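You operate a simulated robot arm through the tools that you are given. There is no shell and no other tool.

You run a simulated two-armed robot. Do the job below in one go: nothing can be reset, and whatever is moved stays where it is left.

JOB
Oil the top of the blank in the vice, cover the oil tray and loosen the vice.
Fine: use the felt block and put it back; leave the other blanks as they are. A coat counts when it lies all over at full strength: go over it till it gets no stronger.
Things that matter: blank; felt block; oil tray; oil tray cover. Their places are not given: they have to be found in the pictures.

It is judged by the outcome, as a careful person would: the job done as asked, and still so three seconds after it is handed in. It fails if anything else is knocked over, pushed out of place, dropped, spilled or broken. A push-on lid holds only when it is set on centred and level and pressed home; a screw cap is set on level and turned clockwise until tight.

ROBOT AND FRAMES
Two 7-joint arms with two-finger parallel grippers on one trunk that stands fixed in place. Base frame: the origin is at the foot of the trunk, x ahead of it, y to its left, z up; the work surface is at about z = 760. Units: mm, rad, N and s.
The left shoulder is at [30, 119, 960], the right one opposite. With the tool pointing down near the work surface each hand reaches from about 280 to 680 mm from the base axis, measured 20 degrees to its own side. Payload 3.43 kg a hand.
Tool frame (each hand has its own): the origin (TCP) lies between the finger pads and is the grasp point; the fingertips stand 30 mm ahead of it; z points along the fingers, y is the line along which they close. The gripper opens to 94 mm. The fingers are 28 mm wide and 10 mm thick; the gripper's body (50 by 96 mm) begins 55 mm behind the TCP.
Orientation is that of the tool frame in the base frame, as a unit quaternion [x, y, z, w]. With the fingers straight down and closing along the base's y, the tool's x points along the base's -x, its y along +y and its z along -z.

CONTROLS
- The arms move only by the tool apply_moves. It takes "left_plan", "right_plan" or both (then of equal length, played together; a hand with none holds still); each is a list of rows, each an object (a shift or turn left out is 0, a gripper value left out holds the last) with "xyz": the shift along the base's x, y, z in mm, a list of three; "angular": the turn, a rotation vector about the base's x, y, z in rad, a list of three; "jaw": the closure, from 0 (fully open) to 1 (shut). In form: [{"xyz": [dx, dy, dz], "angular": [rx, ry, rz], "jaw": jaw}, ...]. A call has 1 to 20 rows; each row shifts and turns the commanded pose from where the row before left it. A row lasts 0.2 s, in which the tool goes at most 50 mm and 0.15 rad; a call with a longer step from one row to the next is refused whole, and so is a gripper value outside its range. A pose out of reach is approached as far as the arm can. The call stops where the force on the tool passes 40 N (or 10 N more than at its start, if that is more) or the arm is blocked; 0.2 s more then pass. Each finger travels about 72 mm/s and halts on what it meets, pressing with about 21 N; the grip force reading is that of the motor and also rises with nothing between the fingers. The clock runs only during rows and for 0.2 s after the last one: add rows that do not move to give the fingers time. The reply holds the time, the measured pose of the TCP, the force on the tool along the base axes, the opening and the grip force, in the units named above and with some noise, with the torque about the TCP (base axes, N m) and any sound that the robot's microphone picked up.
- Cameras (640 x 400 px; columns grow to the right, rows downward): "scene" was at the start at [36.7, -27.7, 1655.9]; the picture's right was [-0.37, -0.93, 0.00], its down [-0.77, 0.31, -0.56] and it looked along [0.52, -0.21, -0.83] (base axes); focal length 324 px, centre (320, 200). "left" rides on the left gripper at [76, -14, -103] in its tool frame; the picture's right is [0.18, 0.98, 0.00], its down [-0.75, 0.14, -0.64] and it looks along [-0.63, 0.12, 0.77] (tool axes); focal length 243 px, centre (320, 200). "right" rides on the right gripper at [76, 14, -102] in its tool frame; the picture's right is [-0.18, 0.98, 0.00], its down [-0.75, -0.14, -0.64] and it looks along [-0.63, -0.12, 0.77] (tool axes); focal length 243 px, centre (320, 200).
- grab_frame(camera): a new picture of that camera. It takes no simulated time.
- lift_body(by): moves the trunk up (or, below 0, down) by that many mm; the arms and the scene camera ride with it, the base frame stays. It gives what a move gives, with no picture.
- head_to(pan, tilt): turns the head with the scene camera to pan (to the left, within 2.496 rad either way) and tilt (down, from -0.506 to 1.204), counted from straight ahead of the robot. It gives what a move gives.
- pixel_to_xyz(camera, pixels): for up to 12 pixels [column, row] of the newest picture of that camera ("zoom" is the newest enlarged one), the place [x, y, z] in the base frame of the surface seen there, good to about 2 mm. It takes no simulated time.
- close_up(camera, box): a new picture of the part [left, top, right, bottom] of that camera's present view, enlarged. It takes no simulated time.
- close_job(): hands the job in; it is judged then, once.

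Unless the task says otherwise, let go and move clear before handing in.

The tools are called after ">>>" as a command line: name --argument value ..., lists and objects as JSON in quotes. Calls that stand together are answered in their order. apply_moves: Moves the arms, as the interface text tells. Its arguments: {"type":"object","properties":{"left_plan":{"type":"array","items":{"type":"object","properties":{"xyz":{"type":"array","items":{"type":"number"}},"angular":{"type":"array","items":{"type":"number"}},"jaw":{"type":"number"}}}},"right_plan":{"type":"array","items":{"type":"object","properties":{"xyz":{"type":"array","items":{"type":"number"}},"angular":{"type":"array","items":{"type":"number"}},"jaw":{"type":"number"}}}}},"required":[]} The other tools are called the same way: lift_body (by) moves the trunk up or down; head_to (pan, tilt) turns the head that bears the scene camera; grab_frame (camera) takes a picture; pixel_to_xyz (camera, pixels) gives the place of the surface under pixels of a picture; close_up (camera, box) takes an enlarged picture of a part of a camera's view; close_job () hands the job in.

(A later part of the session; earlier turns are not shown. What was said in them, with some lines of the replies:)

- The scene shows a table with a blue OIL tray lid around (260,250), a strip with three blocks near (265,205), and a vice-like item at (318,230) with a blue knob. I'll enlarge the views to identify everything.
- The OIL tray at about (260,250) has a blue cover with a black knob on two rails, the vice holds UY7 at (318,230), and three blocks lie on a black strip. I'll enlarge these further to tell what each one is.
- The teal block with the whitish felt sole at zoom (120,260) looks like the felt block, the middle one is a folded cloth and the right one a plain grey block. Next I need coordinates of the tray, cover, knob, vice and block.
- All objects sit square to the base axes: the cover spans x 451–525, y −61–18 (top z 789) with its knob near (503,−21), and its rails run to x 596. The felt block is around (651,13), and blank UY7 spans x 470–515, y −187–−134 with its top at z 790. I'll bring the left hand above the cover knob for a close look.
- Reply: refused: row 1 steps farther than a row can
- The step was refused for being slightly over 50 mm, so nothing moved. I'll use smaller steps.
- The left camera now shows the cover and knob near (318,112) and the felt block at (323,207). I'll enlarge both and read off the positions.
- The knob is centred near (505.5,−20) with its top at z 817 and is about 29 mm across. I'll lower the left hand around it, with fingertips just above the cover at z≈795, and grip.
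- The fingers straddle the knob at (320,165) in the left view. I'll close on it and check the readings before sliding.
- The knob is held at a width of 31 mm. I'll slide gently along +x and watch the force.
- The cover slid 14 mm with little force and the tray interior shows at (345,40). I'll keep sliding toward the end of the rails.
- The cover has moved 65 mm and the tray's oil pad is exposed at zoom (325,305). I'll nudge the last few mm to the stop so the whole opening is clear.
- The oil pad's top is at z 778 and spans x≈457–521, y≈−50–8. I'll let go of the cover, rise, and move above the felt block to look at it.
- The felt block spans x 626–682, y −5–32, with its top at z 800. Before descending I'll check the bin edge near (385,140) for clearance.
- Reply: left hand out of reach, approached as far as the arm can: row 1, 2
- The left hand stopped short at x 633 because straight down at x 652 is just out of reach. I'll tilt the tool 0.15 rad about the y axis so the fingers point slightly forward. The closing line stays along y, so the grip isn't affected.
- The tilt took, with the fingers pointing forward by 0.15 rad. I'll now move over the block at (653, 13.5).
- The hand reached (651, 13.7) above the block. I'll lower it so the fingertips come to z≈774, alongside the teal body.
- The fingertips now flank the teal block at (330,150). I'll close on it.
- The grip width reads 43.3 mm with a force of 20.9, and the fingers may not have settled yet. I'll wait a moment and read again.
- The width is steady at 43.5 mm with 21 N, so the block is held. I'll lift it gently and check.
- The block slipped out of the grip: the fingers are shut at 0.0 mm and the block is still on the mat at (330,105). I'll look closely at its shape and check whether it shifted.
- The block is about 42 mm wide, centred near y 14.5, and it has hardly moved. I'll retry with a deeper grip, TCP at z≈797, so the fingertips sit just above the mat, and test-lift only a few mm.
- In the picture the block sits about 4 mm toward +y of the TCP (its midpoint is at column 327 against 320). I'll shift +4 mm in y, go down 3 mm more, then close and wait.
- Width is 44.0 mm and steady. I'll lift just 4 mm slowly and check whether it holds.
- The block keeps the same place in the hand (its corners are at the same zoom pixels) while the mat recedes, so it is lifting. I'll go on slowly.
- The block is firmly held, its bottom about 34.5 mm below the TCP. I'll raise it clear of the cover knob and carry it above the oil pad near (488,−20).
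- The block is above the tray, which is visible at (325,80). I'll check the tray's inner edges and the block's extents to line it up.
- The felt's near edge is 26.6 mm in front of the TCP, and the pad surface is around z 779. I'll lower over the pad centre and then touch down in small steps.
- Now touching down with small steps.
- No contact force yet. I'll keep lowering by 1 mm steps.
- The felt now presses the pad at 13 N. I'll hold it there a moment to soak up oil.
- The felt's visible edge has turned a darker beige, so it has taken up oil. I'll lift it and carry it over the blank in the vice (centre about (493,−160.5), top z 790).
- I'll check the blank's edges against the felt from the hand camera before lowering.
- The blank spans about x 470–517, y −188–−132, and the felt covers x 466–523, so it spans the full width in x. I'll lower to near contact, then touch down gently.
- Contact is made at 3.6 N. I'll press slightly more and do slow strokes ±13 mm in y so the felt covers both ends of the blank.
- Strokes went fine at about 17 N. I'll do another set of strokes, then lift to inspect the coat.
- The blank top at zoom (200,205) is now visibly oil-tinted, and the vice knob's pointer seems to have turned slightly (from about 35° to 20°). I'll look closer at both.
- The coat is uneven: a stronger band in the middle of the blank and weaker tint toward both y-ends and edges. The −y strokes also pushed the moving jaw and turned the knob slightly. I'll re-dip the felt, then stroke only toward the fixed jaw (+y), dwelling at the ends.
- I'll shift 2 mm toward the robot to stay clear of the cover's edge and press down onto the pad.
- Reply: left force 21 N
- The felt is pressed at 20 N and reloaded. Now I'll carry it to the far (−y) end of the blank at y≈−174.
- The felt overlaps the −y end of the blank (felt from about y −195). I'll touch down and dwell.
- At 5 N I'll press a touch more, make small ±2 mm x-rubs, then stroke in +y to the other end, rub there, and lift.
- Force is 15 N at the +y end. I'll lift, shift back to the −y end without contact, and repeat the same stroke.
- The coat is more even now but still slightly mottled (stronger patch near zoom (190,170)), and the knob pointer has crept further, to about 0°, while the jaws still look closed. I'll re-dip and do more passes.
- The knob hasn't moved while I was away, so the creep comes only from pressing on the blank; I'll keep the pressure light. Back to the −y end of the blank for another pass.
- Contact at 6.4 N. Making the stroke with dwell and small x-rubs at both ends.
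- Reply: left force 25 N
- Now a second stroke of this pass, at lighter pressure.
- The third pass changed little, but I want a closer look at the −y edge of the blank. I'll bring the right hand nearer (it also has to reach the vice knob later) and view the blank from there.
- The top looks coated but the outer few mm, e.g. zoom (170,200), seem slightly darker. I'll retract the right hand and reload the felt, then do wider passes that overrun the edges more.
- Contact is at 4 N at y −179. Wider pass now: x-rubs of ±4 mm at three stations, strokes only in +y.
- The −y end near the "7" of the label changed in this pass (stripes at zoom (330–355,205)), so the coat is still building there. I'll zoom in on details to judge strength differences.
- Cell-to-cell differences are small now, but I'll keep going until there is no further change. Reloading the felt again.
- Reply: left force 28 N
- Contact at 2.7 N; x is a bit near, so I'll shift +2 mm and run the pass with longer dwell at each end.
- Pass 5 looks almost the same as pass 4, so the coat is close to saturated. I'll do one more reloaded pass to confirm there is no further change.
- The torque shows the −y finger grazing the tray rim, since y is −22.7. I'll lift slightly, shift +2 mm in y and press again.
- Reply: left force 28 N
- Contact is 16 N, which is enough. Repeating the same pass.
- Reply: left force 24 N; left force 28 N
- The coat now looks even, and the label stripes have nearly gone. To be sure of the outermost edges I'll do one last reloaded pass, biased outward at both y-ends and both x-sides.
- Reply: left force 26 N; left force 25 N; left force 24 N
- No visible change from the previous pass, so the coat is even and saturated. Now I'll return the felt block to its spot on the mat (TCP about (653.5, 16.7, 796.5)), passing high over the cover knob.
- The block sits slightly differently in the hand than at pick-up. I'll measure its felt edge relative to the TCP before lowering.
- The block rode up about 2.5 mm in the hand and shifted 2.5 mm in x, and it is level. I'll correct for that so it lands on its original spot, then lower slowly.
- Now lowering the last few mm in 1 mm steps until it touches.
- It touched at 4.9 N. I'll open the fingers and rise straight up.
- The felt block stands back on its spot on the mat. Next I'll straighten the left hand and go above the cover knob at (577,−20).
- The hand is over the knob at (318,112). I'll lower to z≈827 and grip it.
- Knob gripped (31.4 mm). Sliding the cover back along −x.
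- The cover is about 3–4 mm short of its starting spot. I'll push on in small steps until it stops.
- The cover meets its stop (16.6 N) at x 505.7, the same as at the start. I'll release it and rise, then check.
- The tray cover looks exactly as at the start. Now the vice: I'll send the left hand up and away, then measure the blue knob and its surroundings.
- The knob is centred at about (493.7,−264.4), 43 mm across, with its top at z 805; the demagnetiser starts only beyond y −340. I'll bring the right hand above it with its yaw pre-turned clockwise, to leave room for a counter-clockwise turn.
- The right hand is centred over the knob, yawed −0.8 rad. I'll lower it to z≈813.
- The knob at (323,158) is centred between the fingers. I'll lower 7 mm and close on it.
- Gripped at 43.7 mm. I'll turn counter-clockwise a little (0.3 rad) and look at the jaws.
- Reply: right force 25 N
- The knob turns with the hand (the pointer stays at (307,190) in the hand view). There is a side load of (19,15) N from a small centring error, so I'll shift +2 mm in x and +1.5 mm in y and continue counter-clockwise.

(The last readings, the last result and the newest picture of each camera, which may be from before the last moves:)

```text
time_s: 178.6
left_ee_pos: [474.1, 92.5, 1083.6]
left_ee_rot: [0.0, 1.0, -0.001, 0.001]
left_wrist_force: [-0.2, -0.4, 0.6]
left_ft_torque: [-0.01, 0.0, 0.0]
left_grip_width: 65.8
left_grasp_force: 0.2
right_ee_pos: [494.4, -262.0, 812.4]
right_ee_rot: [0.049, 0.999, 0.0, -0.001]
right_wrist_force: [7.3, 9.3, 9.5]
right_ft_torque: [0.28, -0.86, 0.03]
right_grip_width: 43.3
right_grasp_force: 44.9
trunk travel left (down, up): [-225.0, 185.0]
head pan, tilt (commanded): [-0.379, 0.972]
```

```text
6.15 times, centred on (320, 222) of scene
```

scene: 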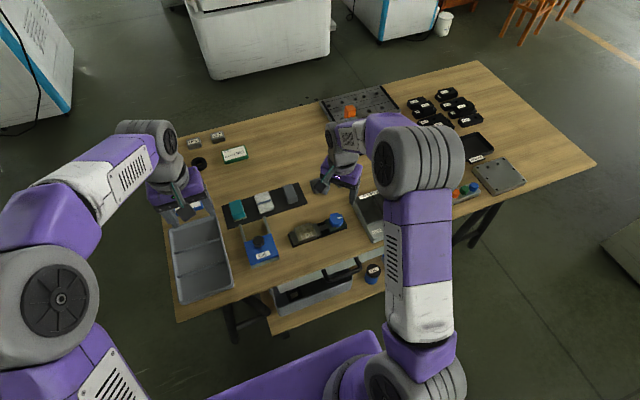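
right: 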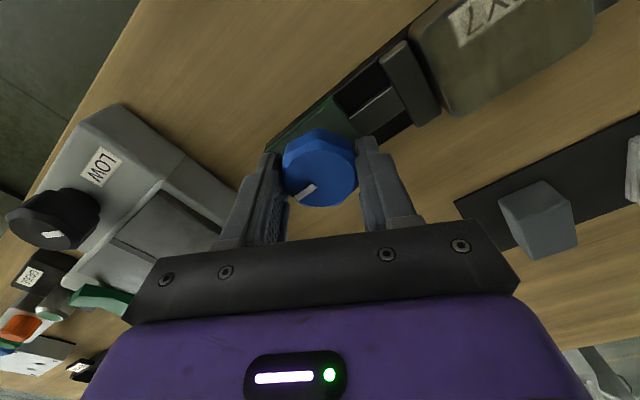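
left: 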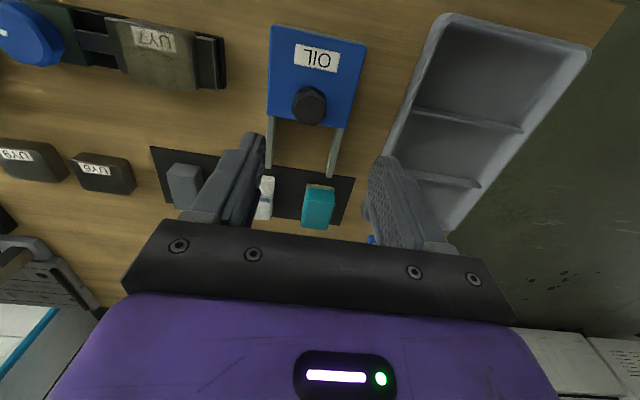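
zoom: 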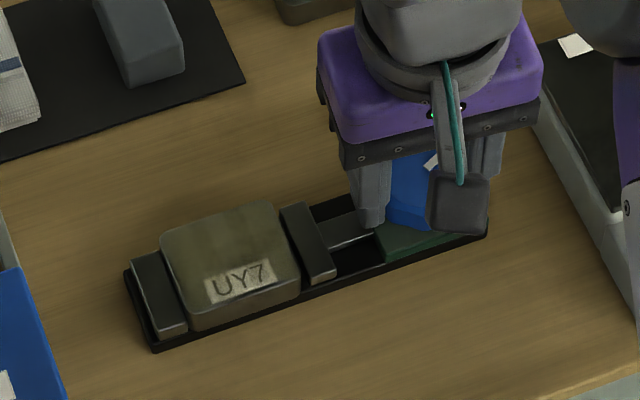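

A slim gap is opening between the blank and the moving jaw (around zoom (303,260)), so counter-clockwise loosens it. I'll continue turning.

>>> apply_moves --right_plan '[{"angular": [0, 0, 0.1]}, {"angular": [0, 0, 0.1]}, {"angular": [0, 0, 0.1]}, {"angular": [0, 0, 0.1]}, {"angular": [0, 0, 0.1]}, {"angular": [0, 0, 0.1]}, {"angular": [0, 0, 0.1]}, {}]'

>>> close_up --camera "scene" --box '[280, 190, 360, 255]'

>>> grab_frame --camera "right"

```text
time_s: 180.4
left_ee_pos: [474.2, 93.0, 1083.6]
left_ee_rot: [0.0, 1.0, -0.001, 0.0]
left_wrist_force: [0.1, -0.1, -0.2]
left_ft_torque: [-0.02, 0.03, 0.04]
left_grip_width: 65.6
left_grasp_force: 0.0
right_ee_pos: [495.0, -261.8, 812.0]
right_ee_rot: [-0.297, 0.955, 0.0, 0.0]
right_wrist_force: [7.2, 12.7, 2.2]
right_ft_torque: [0.26, -0.33, -0.02]
right_grip_width: 43.4
right_grasp_force: 44.8
trunk travel left (down, up): [-225.0, 185.0]
head pan, tilt (commanded): [-0.379, 0.972]
```

```text
6.15 times, centred on (320, 222) of scene
```

zoom: 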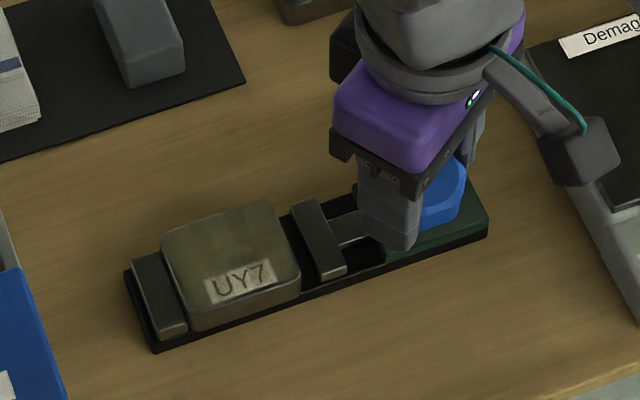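

```text
taken
```

right: 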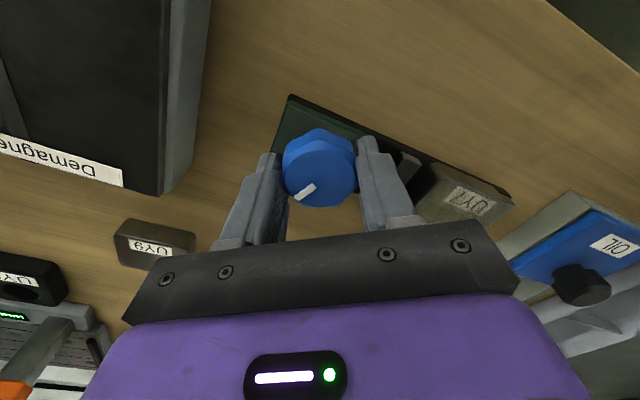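

The jaw now stands clearly off the blank (gap at zoom (295,255)). I'll turn a bit more so the vice is unmistakably loose.

>>> apply_moves --right_plan '[{"angular": [0, 0, 0.1]}, {"angular": [0, 0, 0.1]}, {"angular": [0, 0, 0.1]}, {"angular": [0, 0, 0.1]}, {"angular": [0, 0, 0.1]}, {}]'

>>> close_up --camera "scene" --box '[280, 190, 360, 255]'

```text
time_s: 181.8
left_ee_pos: [473.1, 92.8, 1082.7]
left_ee_rot: [0.0, 1.0, 0.0, 0.001]
left_wrist_force: [0.6, -0.3, 0.8]
left_ft_torque: [0.02, 0.0, 0.02]
left_grip_width: 65.7
left_grasp_force: 0.1
right_ee_pos: [495.6, -263.5, 812.3]
right_ee_rot: [-0.523, 0.853, -0.001, -0.001]
right_wrist_force: [-0.1, 7.7, 6.8]
right_ft_torque: [0.12, 0.1, -0.33]
right_grip_width: 43.2
right_grasp_force: 44.8
trunk travel left (down, up): [-225.0, 185.0]
head pan, tilt (commanded): [-0.379, 0.972]
```

```text
6.15 times, centred on (320, 222) of scene
```

zoom: 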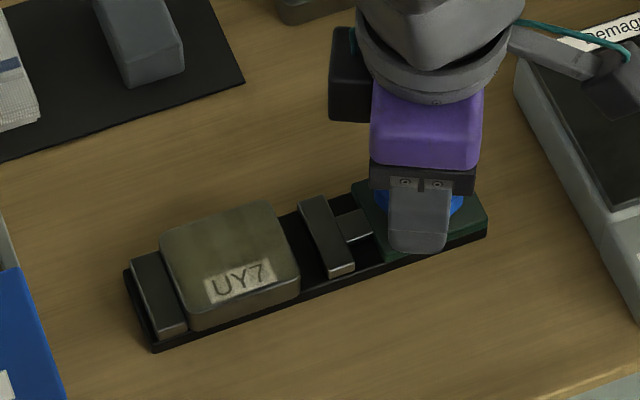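

The jaw is now well clear of the blank, and a −0.33 N·m reaction suggests it is near the end of its travel. I'll release the knob and rise straight up.

>>> apply_moves --right_plan '[{"jaw": 0.28}, {}, {}, {"xyz": [0, 0, 15]}, {"xyz": [0, 0, 35]}, {"xyz": [0, 0, 40]}, {"xyz": [0, 0, 40]}, {}]'

>>> grab_frame --camera "scene"

```text
time_s: 183.6
left_ee_pos: [474.9, 90.8, 1082.7]
left_ee_rot: [0.0, 1.0, 0.0, 0.0]
left_wrist_force: [0.0, -0.5, 1.1]
left_ft_torque: [-0.01, 0.02, -0.02]
left_grip_width: 65.8
left_grasp_force: 0.0
right_ee_pos: [494.2, -264.2, 941.8]
right_ee_rot: [-0.522, 0.853, 0.001, 0.0]
right_wrist_force: [0.4, -0.4, 0.1]
right_ft_torque: [-0.02, 0.02, 0.02]
right_grip_width: 67.4
right_grasp_force: 0.0
trunk travel left (down, up): [-225.0, 185.0]
head pan, tilt (commanded): [-0.379, 0.972]
```

```text
taken
```

scene: 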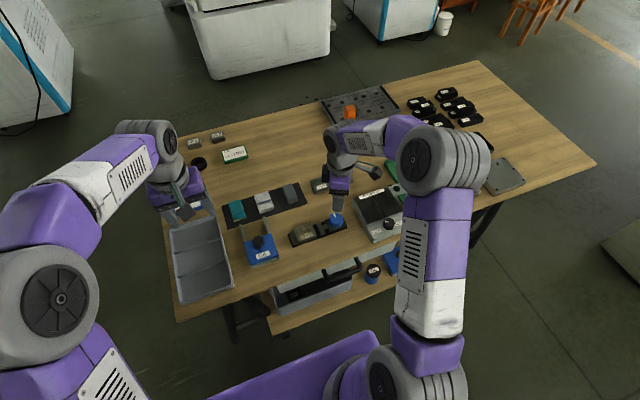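

Now I'll move the right hand back up to its starting place, undoing the yaw, and inspect everything.

>>> apply_moves --right_plan '[{"xyz": [-5, -15, 35], "angular": [0, 0, -0.14]}, {"xyz": [-6, -20, 35], "angular": [0, 0, -0.14]}, {"xyz": [-6, -20, 35], "angular": [0, 0, -0.14]}, {"xyz": [-6, -20, 35], "angular": [0, 0, -0.14]}, {"xyz": [-6, -20, 35], "angular": [0, 0, -0.14]}, {"xyz": [-6, -8, 5], "angular": [0, 0, -0.14]}, {"angular": [0, 0, -0.14]}, {"angular": [0, 0, -0.12]}, {}]'

>>> grab_frame --camera "scene"

>>> close_up --camera "scene" --box '[280, 205, 360, 255]'

>>> close_up --camera "scene" --box '[215, 175, 335, 275]'

>>> close_up --camera "right" --box '[360, 30, 500, 100]'

>>> close_up --camera "right" --box '[425, 40, 485, 95]'

```text
time_s: 185.6
left_ee_pos: [474.9, 90.6, 1083.3]
left_ee_rot: [0.0, 1.0, 0.0, 0.001]
left_wrist_force: [0.5, 0.0, 0.2]
left_ft_torque: [0.02, 0.0, 0.01]
left_grip_width: 65.7
left_grasp_force: 0.1
right_ee_pos: [461.1, -366.1, 1121.8]
right_ee_rot: [0.001, 1.0, 0.0, 0.0]
right_wrist_force: [0.2, -1.0, -0.2]
right_ft_torque: [-0.02, 0.01, 0.04]
right_grip_width: 67.8
right_grasp_force: 0.0
trunk travel left (down, up): [-225.0, 185.0]
head pan, tilt (commanded): [-0.379, 0.972]
```

```text
taken
```

scene: 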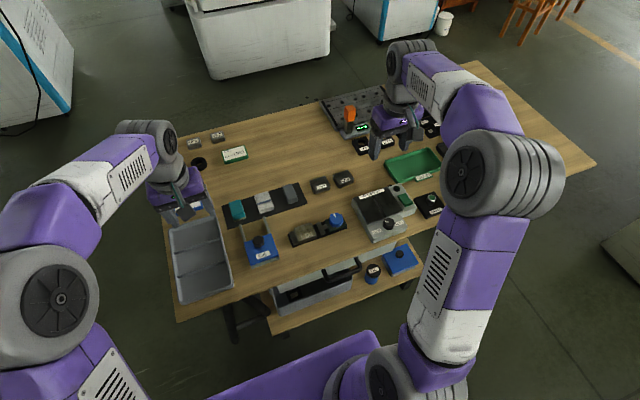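

```text
8.00 times, centred on (320, 230) of scene
```

zoom: 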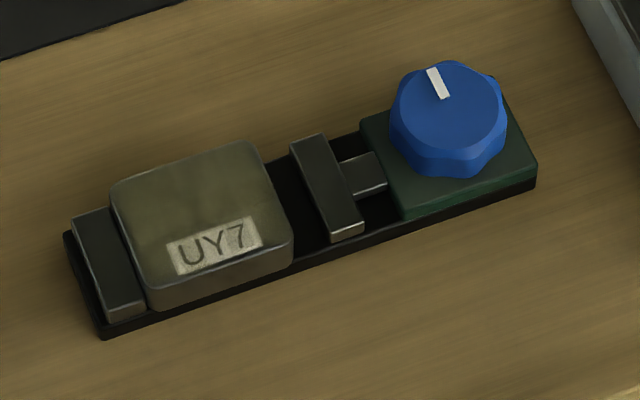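

```text
4.00 times, centred on (275, 225) of scene
```

zoom: 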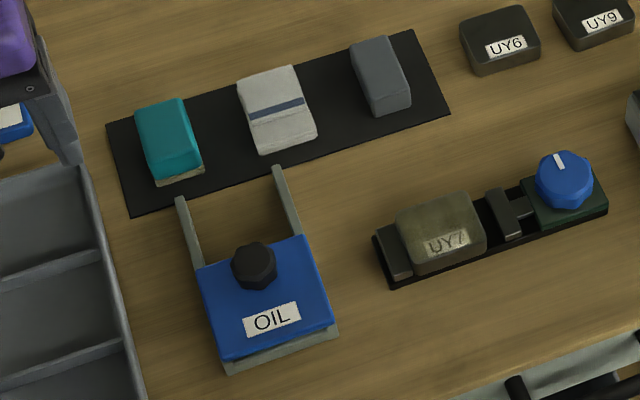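

```text
4.57 times, centred on (430, 65) of right
```

zoom: 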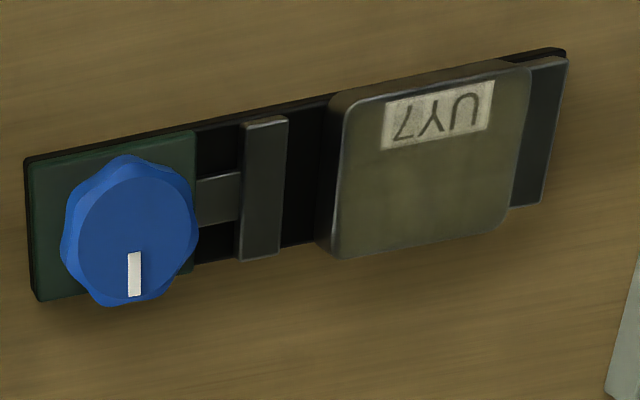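

```text
7.27 times, centred on (455, 68) of right
```

zoom: 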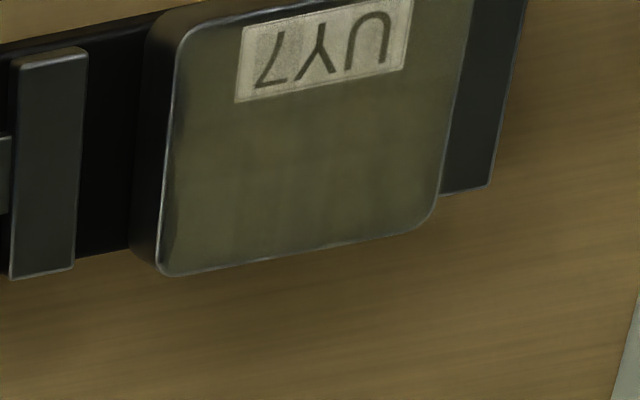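

Everything is in place: vice open, cover on, felt block back. Before handing in I'll take one closer look at the coat with the right-hand camera.

>>> apply_moves --right_plan '[{"xyz": [0, 30, -35]}, {"xyz": [-5, 33, -35]}, {"xyz": [-5, 33, -35]}, {"xyz": [-5, 33, -35]}, {"xyz": [-5, 30, -30]}, {}]'

>>> grab_frame --camera "right"

```text
time_s: 187.0
left_ee_pos: [473.9, 90.1, 1082.7]
left_ee_rot: [0.0, 1.0, 0.0, -0.001]
left_wrist_force: [0.5, -0.3, -0.8]
left_ft_torque: [0.04, 0.02, 0.0]
left_grip_width: 65.8
left_grasp_force: 0.2
right_ee_pos: [441.0, -206.8, 950.9]
right_ee_rot: [0.0, 1.0, 0.0, 0.0]
right_wrist_force: [-0.1, -0.1, 0.0]
right_ft_torque: [-0.03, -0.02, 0.0]
right_grip_width: 67.6
right_grasp_force: 0.0
trunk travel left (down, up): [-225.0, 185.0]
head pan, tilt (commanded): [-0.379, 0.972]
```

```text
taken
```

right: 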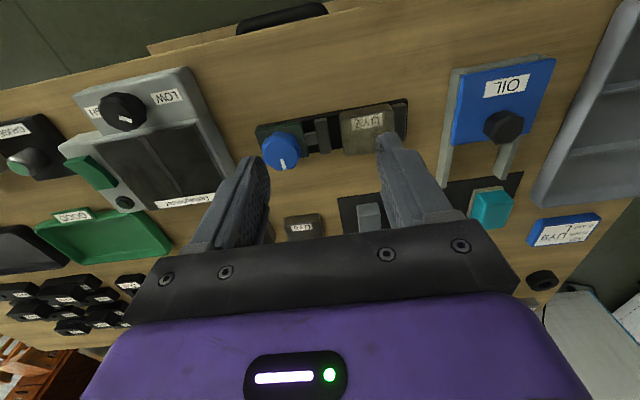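

>>> close_up --camera "right" --box '[335, 95, 415, 160]'

>>> close_up --camera "left" --box '[0, 0, 200, 120]'

>>> close_up --camera "scene" --box '[290, 218, 330, 248]'

```text
6.15 times, centred on (375, 128) of right
```

zoom: 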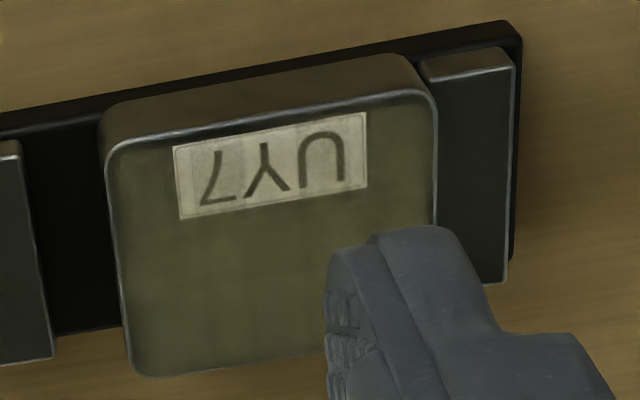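

```text
3.20 times, centred on (100, 60) of left
```

zoom: 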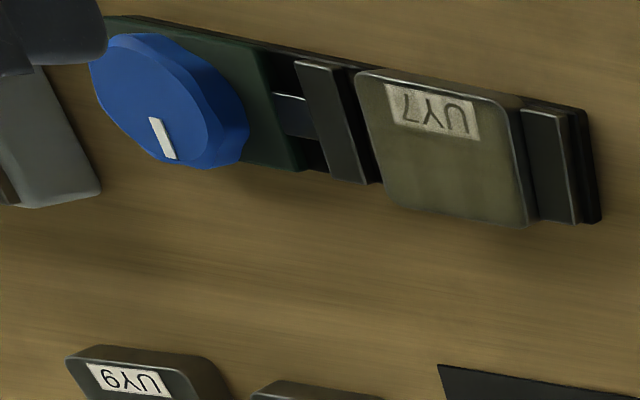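

```text
13.33 times, centred on (310, 233) of scene
```

zoom: 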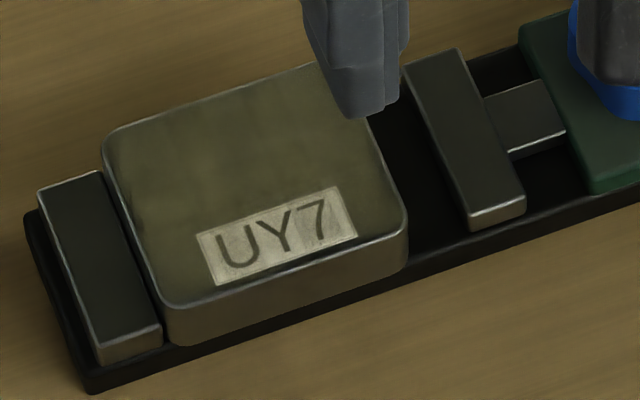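

Most of the top is uniform, but a thin band near the near edge and the corner around zoom (120,165) may be darker. I'll get a closer, unobstructed view.

>>> apply_moves --right_plan '[{"xyz": [0, 25, -20]}, {"xyz": [0, 25, -25]}, {"xyz": [0, 0, -25]}, {}]'

>>> close_up --camera "right" --box '[260, 60, 400, 160]'

>>> grab_frame --camera "right"

```text
time_s: 188.0
left_ee_pos: [472.4, 90.3, 1084.1]
left_ee_rot: [0.0, 1.0, 0.001, 0.0]
left_wrist_force: [0.6, -0.4, 0.8]
left_ft_torque: [0.03, 0.01, 0.02]
left_grip_width: 65.7
left_grasp_force: 0.1
right_ee_pos: [442.8, -157.8, 882.5]
right_ee_rot: [0.0, 1.0, 0.0, 0.0]
right_wrist_force: [0.2, -0.6, 0.1]
right_ft_torque: [0.04, -0.01, 0.01]
right_grip_width: 67.6
right_grasp_force: 0.0
trunk travel left (down, up): [-225.0, 185.0]
head pan, tilt (commanded): [-0.379, 0.972]
```

```text
4.00 times, centred on (330, 110) of right
```

zoom: 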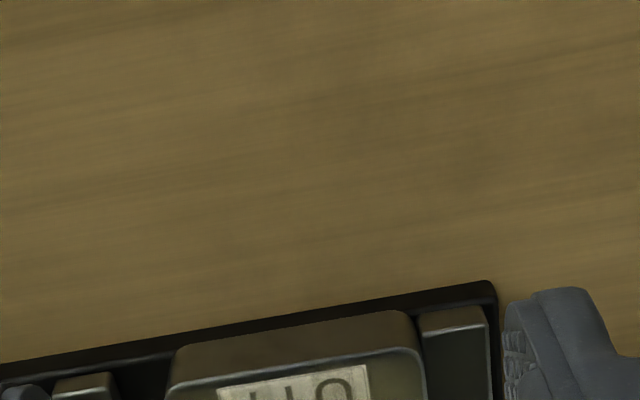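

```text
taken
```

right: 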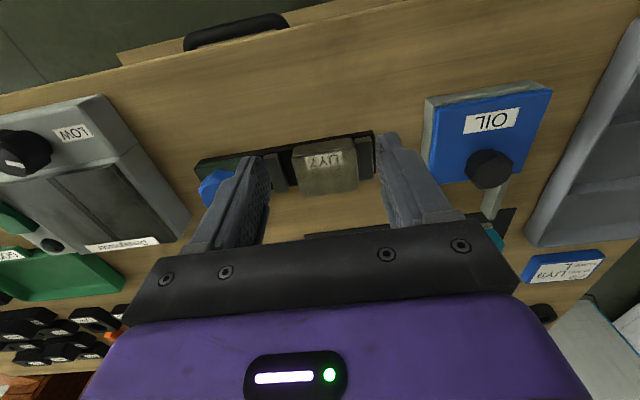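

>>> close_up --camera "right" --box '[285, 135, 365, 200]'

>>> close_up --camera "right" --box '[285, 140, 329, 170]'

>>> close_up --camera "right" --box '[320, 140, 364, 170]'

```text
6.15 times, centred on (325, 168) of right
```

zoom: 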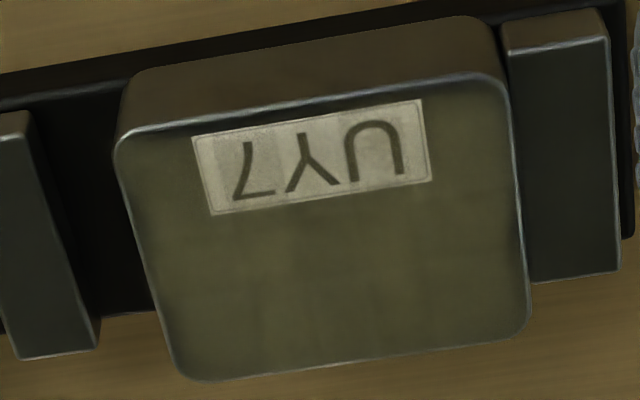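

```text
13.33 times, centred on (307, 155) of right
```

zoom: 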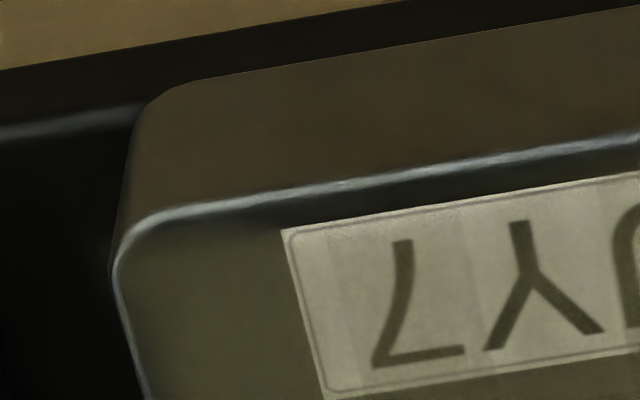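

```text
13.33 times, centred on (342, 155) of right
```

zoom: 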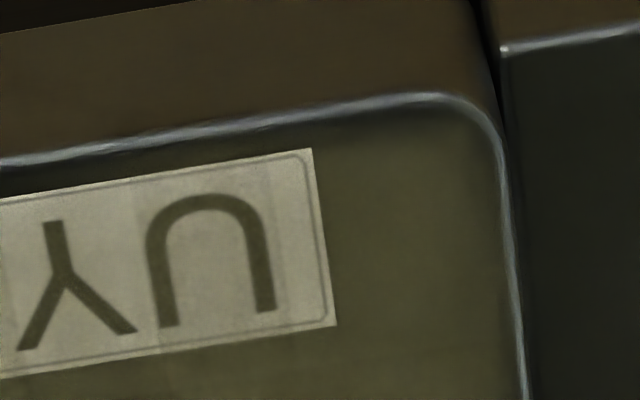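

Close up, a narrow dark strip shows between the label and the near edge (second zoom, around (400,190)), while elsewhere the tint runs to the rim. I'll compare the other edges at the same zoom.

>>> close_up --camera "right" --box '[288, 172, 328, 200]'

>>> close_up --camera "right" --box '[325, 168, 365, 196]'

>>> close_up --camera "right" --box '[288, 148, 308, 162]'

>>> close_up --camera "scene" --box '[296, 232, 318, 246]'

>>> pixel_to_xyz --camera "right" --pixels '[[298, 157], [300, 165], [320, 153], [350, 148], [309, 196], [358, 186], [330, 170], [293, 157], [356, 150]]'

```text
14.29 times, centred on (308, 186) of right
```

zoom: 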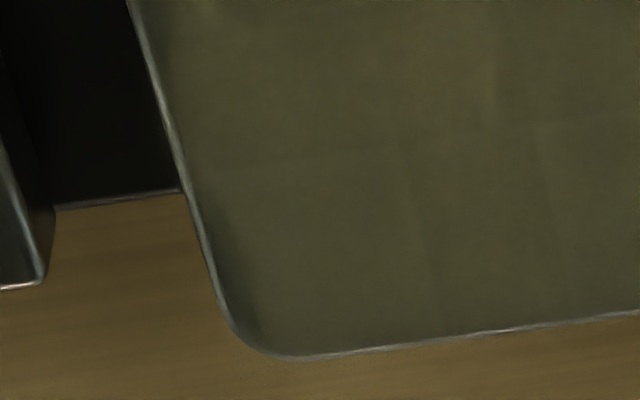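

```text
14.29 times, centred on (345, 182) of right
```

zoom: 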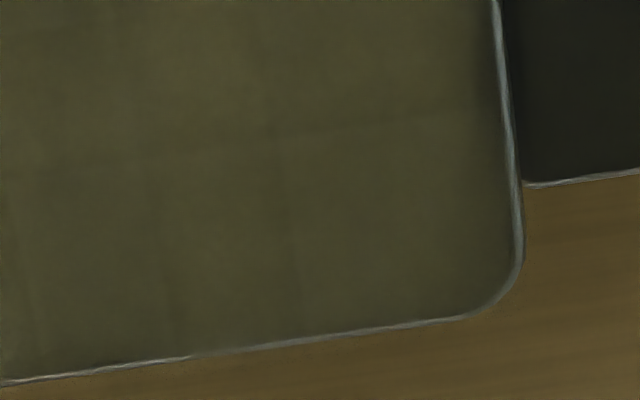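

```text
16.00 times, centred on (298, 155) of right
```

zoom: 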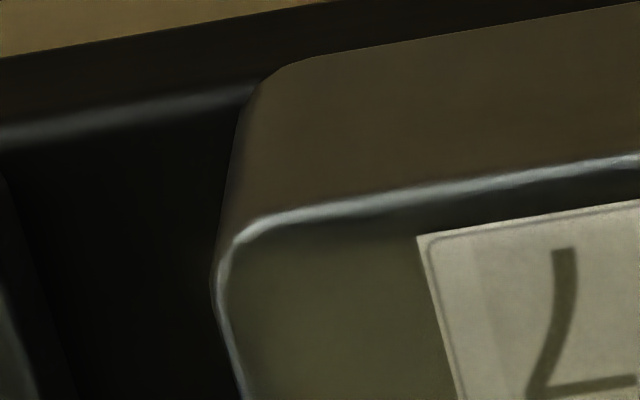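

```text
16.00 times, centred on (307, 239) of scene
```

zoom: 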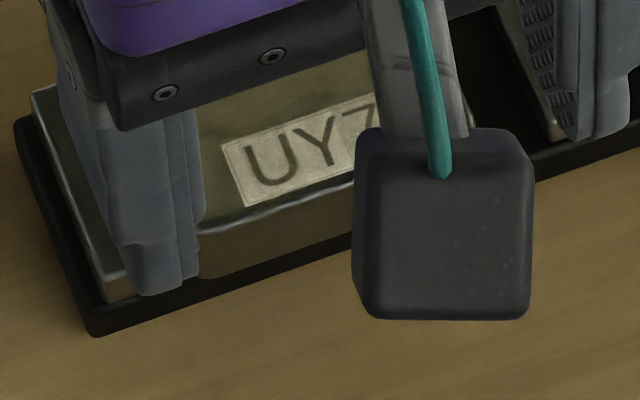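

```text
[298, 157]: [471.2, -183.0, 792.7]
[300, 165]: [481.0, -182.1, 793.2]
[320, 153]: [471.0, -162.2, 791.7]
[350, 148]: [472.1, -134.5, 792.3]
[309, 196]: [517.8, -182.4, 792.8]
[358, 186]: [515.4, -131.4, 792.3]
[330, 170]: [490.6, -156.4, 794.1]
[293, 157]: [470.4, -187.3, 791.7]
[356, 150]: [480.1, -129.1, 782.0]
```

All edges show the same rim shading, and the dark line is just the bevel facing the camera: the flat top is evenly tinted up to every rim, and the last passes made no visible change. I'll retract the right hand and take a final overview.

>>> apply_moves --right_plan '[{"xyz": [0, 0, 40]}, {"xyz": [0, 0, 40]}, {"xyz": [0, -30, 38]}, {"xyz": [5, -38, 30]}, {"xyz": [5, -40, 28]}, {"xyz": [5, -40, 25]}, {"xyz": [3, -40, 25]}, {"xyz": [0, -20, 13]}, {}]'

>>> grab_frame --camera "scene"

>>> close_up --camera "scene" --box '[215, 175, 365, 275]'

>>> close_up --camera "scene" --box '[290, 218, 330, 248]'

```text
time_s: 190.0
left_ee_pos: [474.0, 91.8, 1082.8]
left_ee_rot: [0.0, 1.0, 0.0, 0.0]
left_wrist_force: [-0.1, 0.1, 0.3]
left_ft_torque: [0.0, 0.0, 0.02]
left_grip_width: 65.6
left_grasp_force: 0.1
right_ee_pos: [458.3, -366.2, 1119.6]
right_ee_rot: [0.0, 1.0, 0.0, -0.001]
right_wrist_force: [-0.6, -1.0, -0.5]
right_ft_torque: [0.0, -0.03, 0.01]
right_grip_width: 67.7
right_grasp_force: 0.1
trunk travel left (down, up): [-225.0, 185.0]
head pan, tilt (commanded): [-0.379, 0.972]
```

```text
taken
```

scene: 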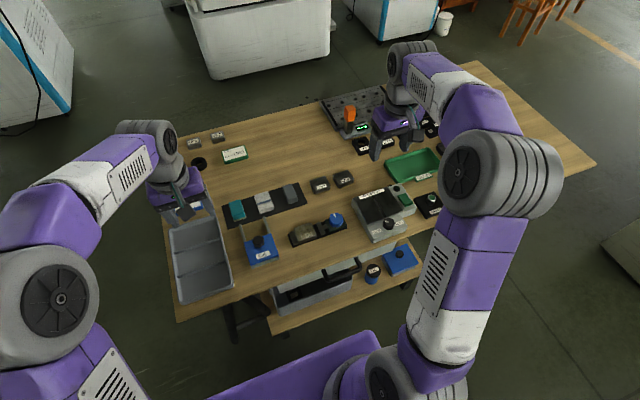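

```text
4.00 times, centred on (290, 225) of scene
```

zoom: 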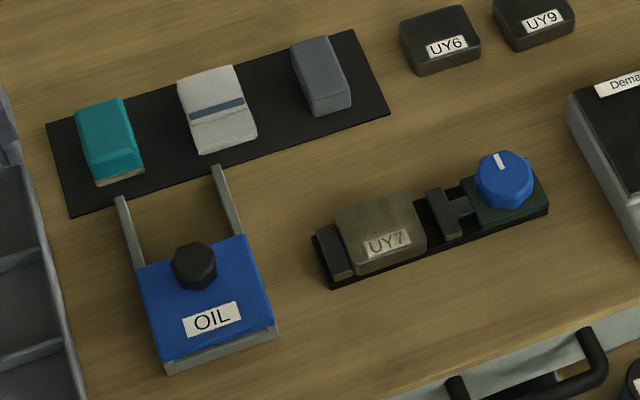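

```text
13.33 times, centred on (310, 233) of scene
```

zoom: 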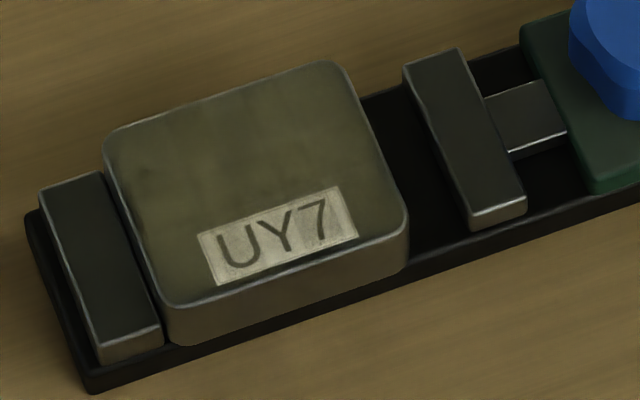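

The final views show UY7's top evenly oiled, the tray covered against its stop, the felt block back on its mat, the vice jaw standing clear of the blank, and everything else undisturbed. Both hands are empty and clear, so I'm handing the job in.

>>> close_job

```text
The job is handed in.
```

I oiled the top of blank UY7, covered the oil tray, loosened the vice and put the felt block back. The job is handed in, and I haven't seen a verdict.

- **Oil coat:** I went over the top seven times, the last six each with freshly oiled felt. The last pass made no visible difference. I judged this from the pictures alone. A thin dark line remains along the near edge, which I took to be the bevel rather than bare metal.
- **Oil tray:** the cover is slid back against its stop, in the same position as at the start.
- **Felt block:** it is back on its mat, within about 3 mm of where it stood. My first grip slipped off without moving it much, and the second held.
- **Vice:** pressing on the blank during oiling turned the vice knob slightly, but the jaws stayed closed. I then turned the knob counter-clockwise until the moving jaw stood well clear of the blank.

The other blanks and everything else on the table look undisturbed in the final pictures. Both hands are empty and clear.
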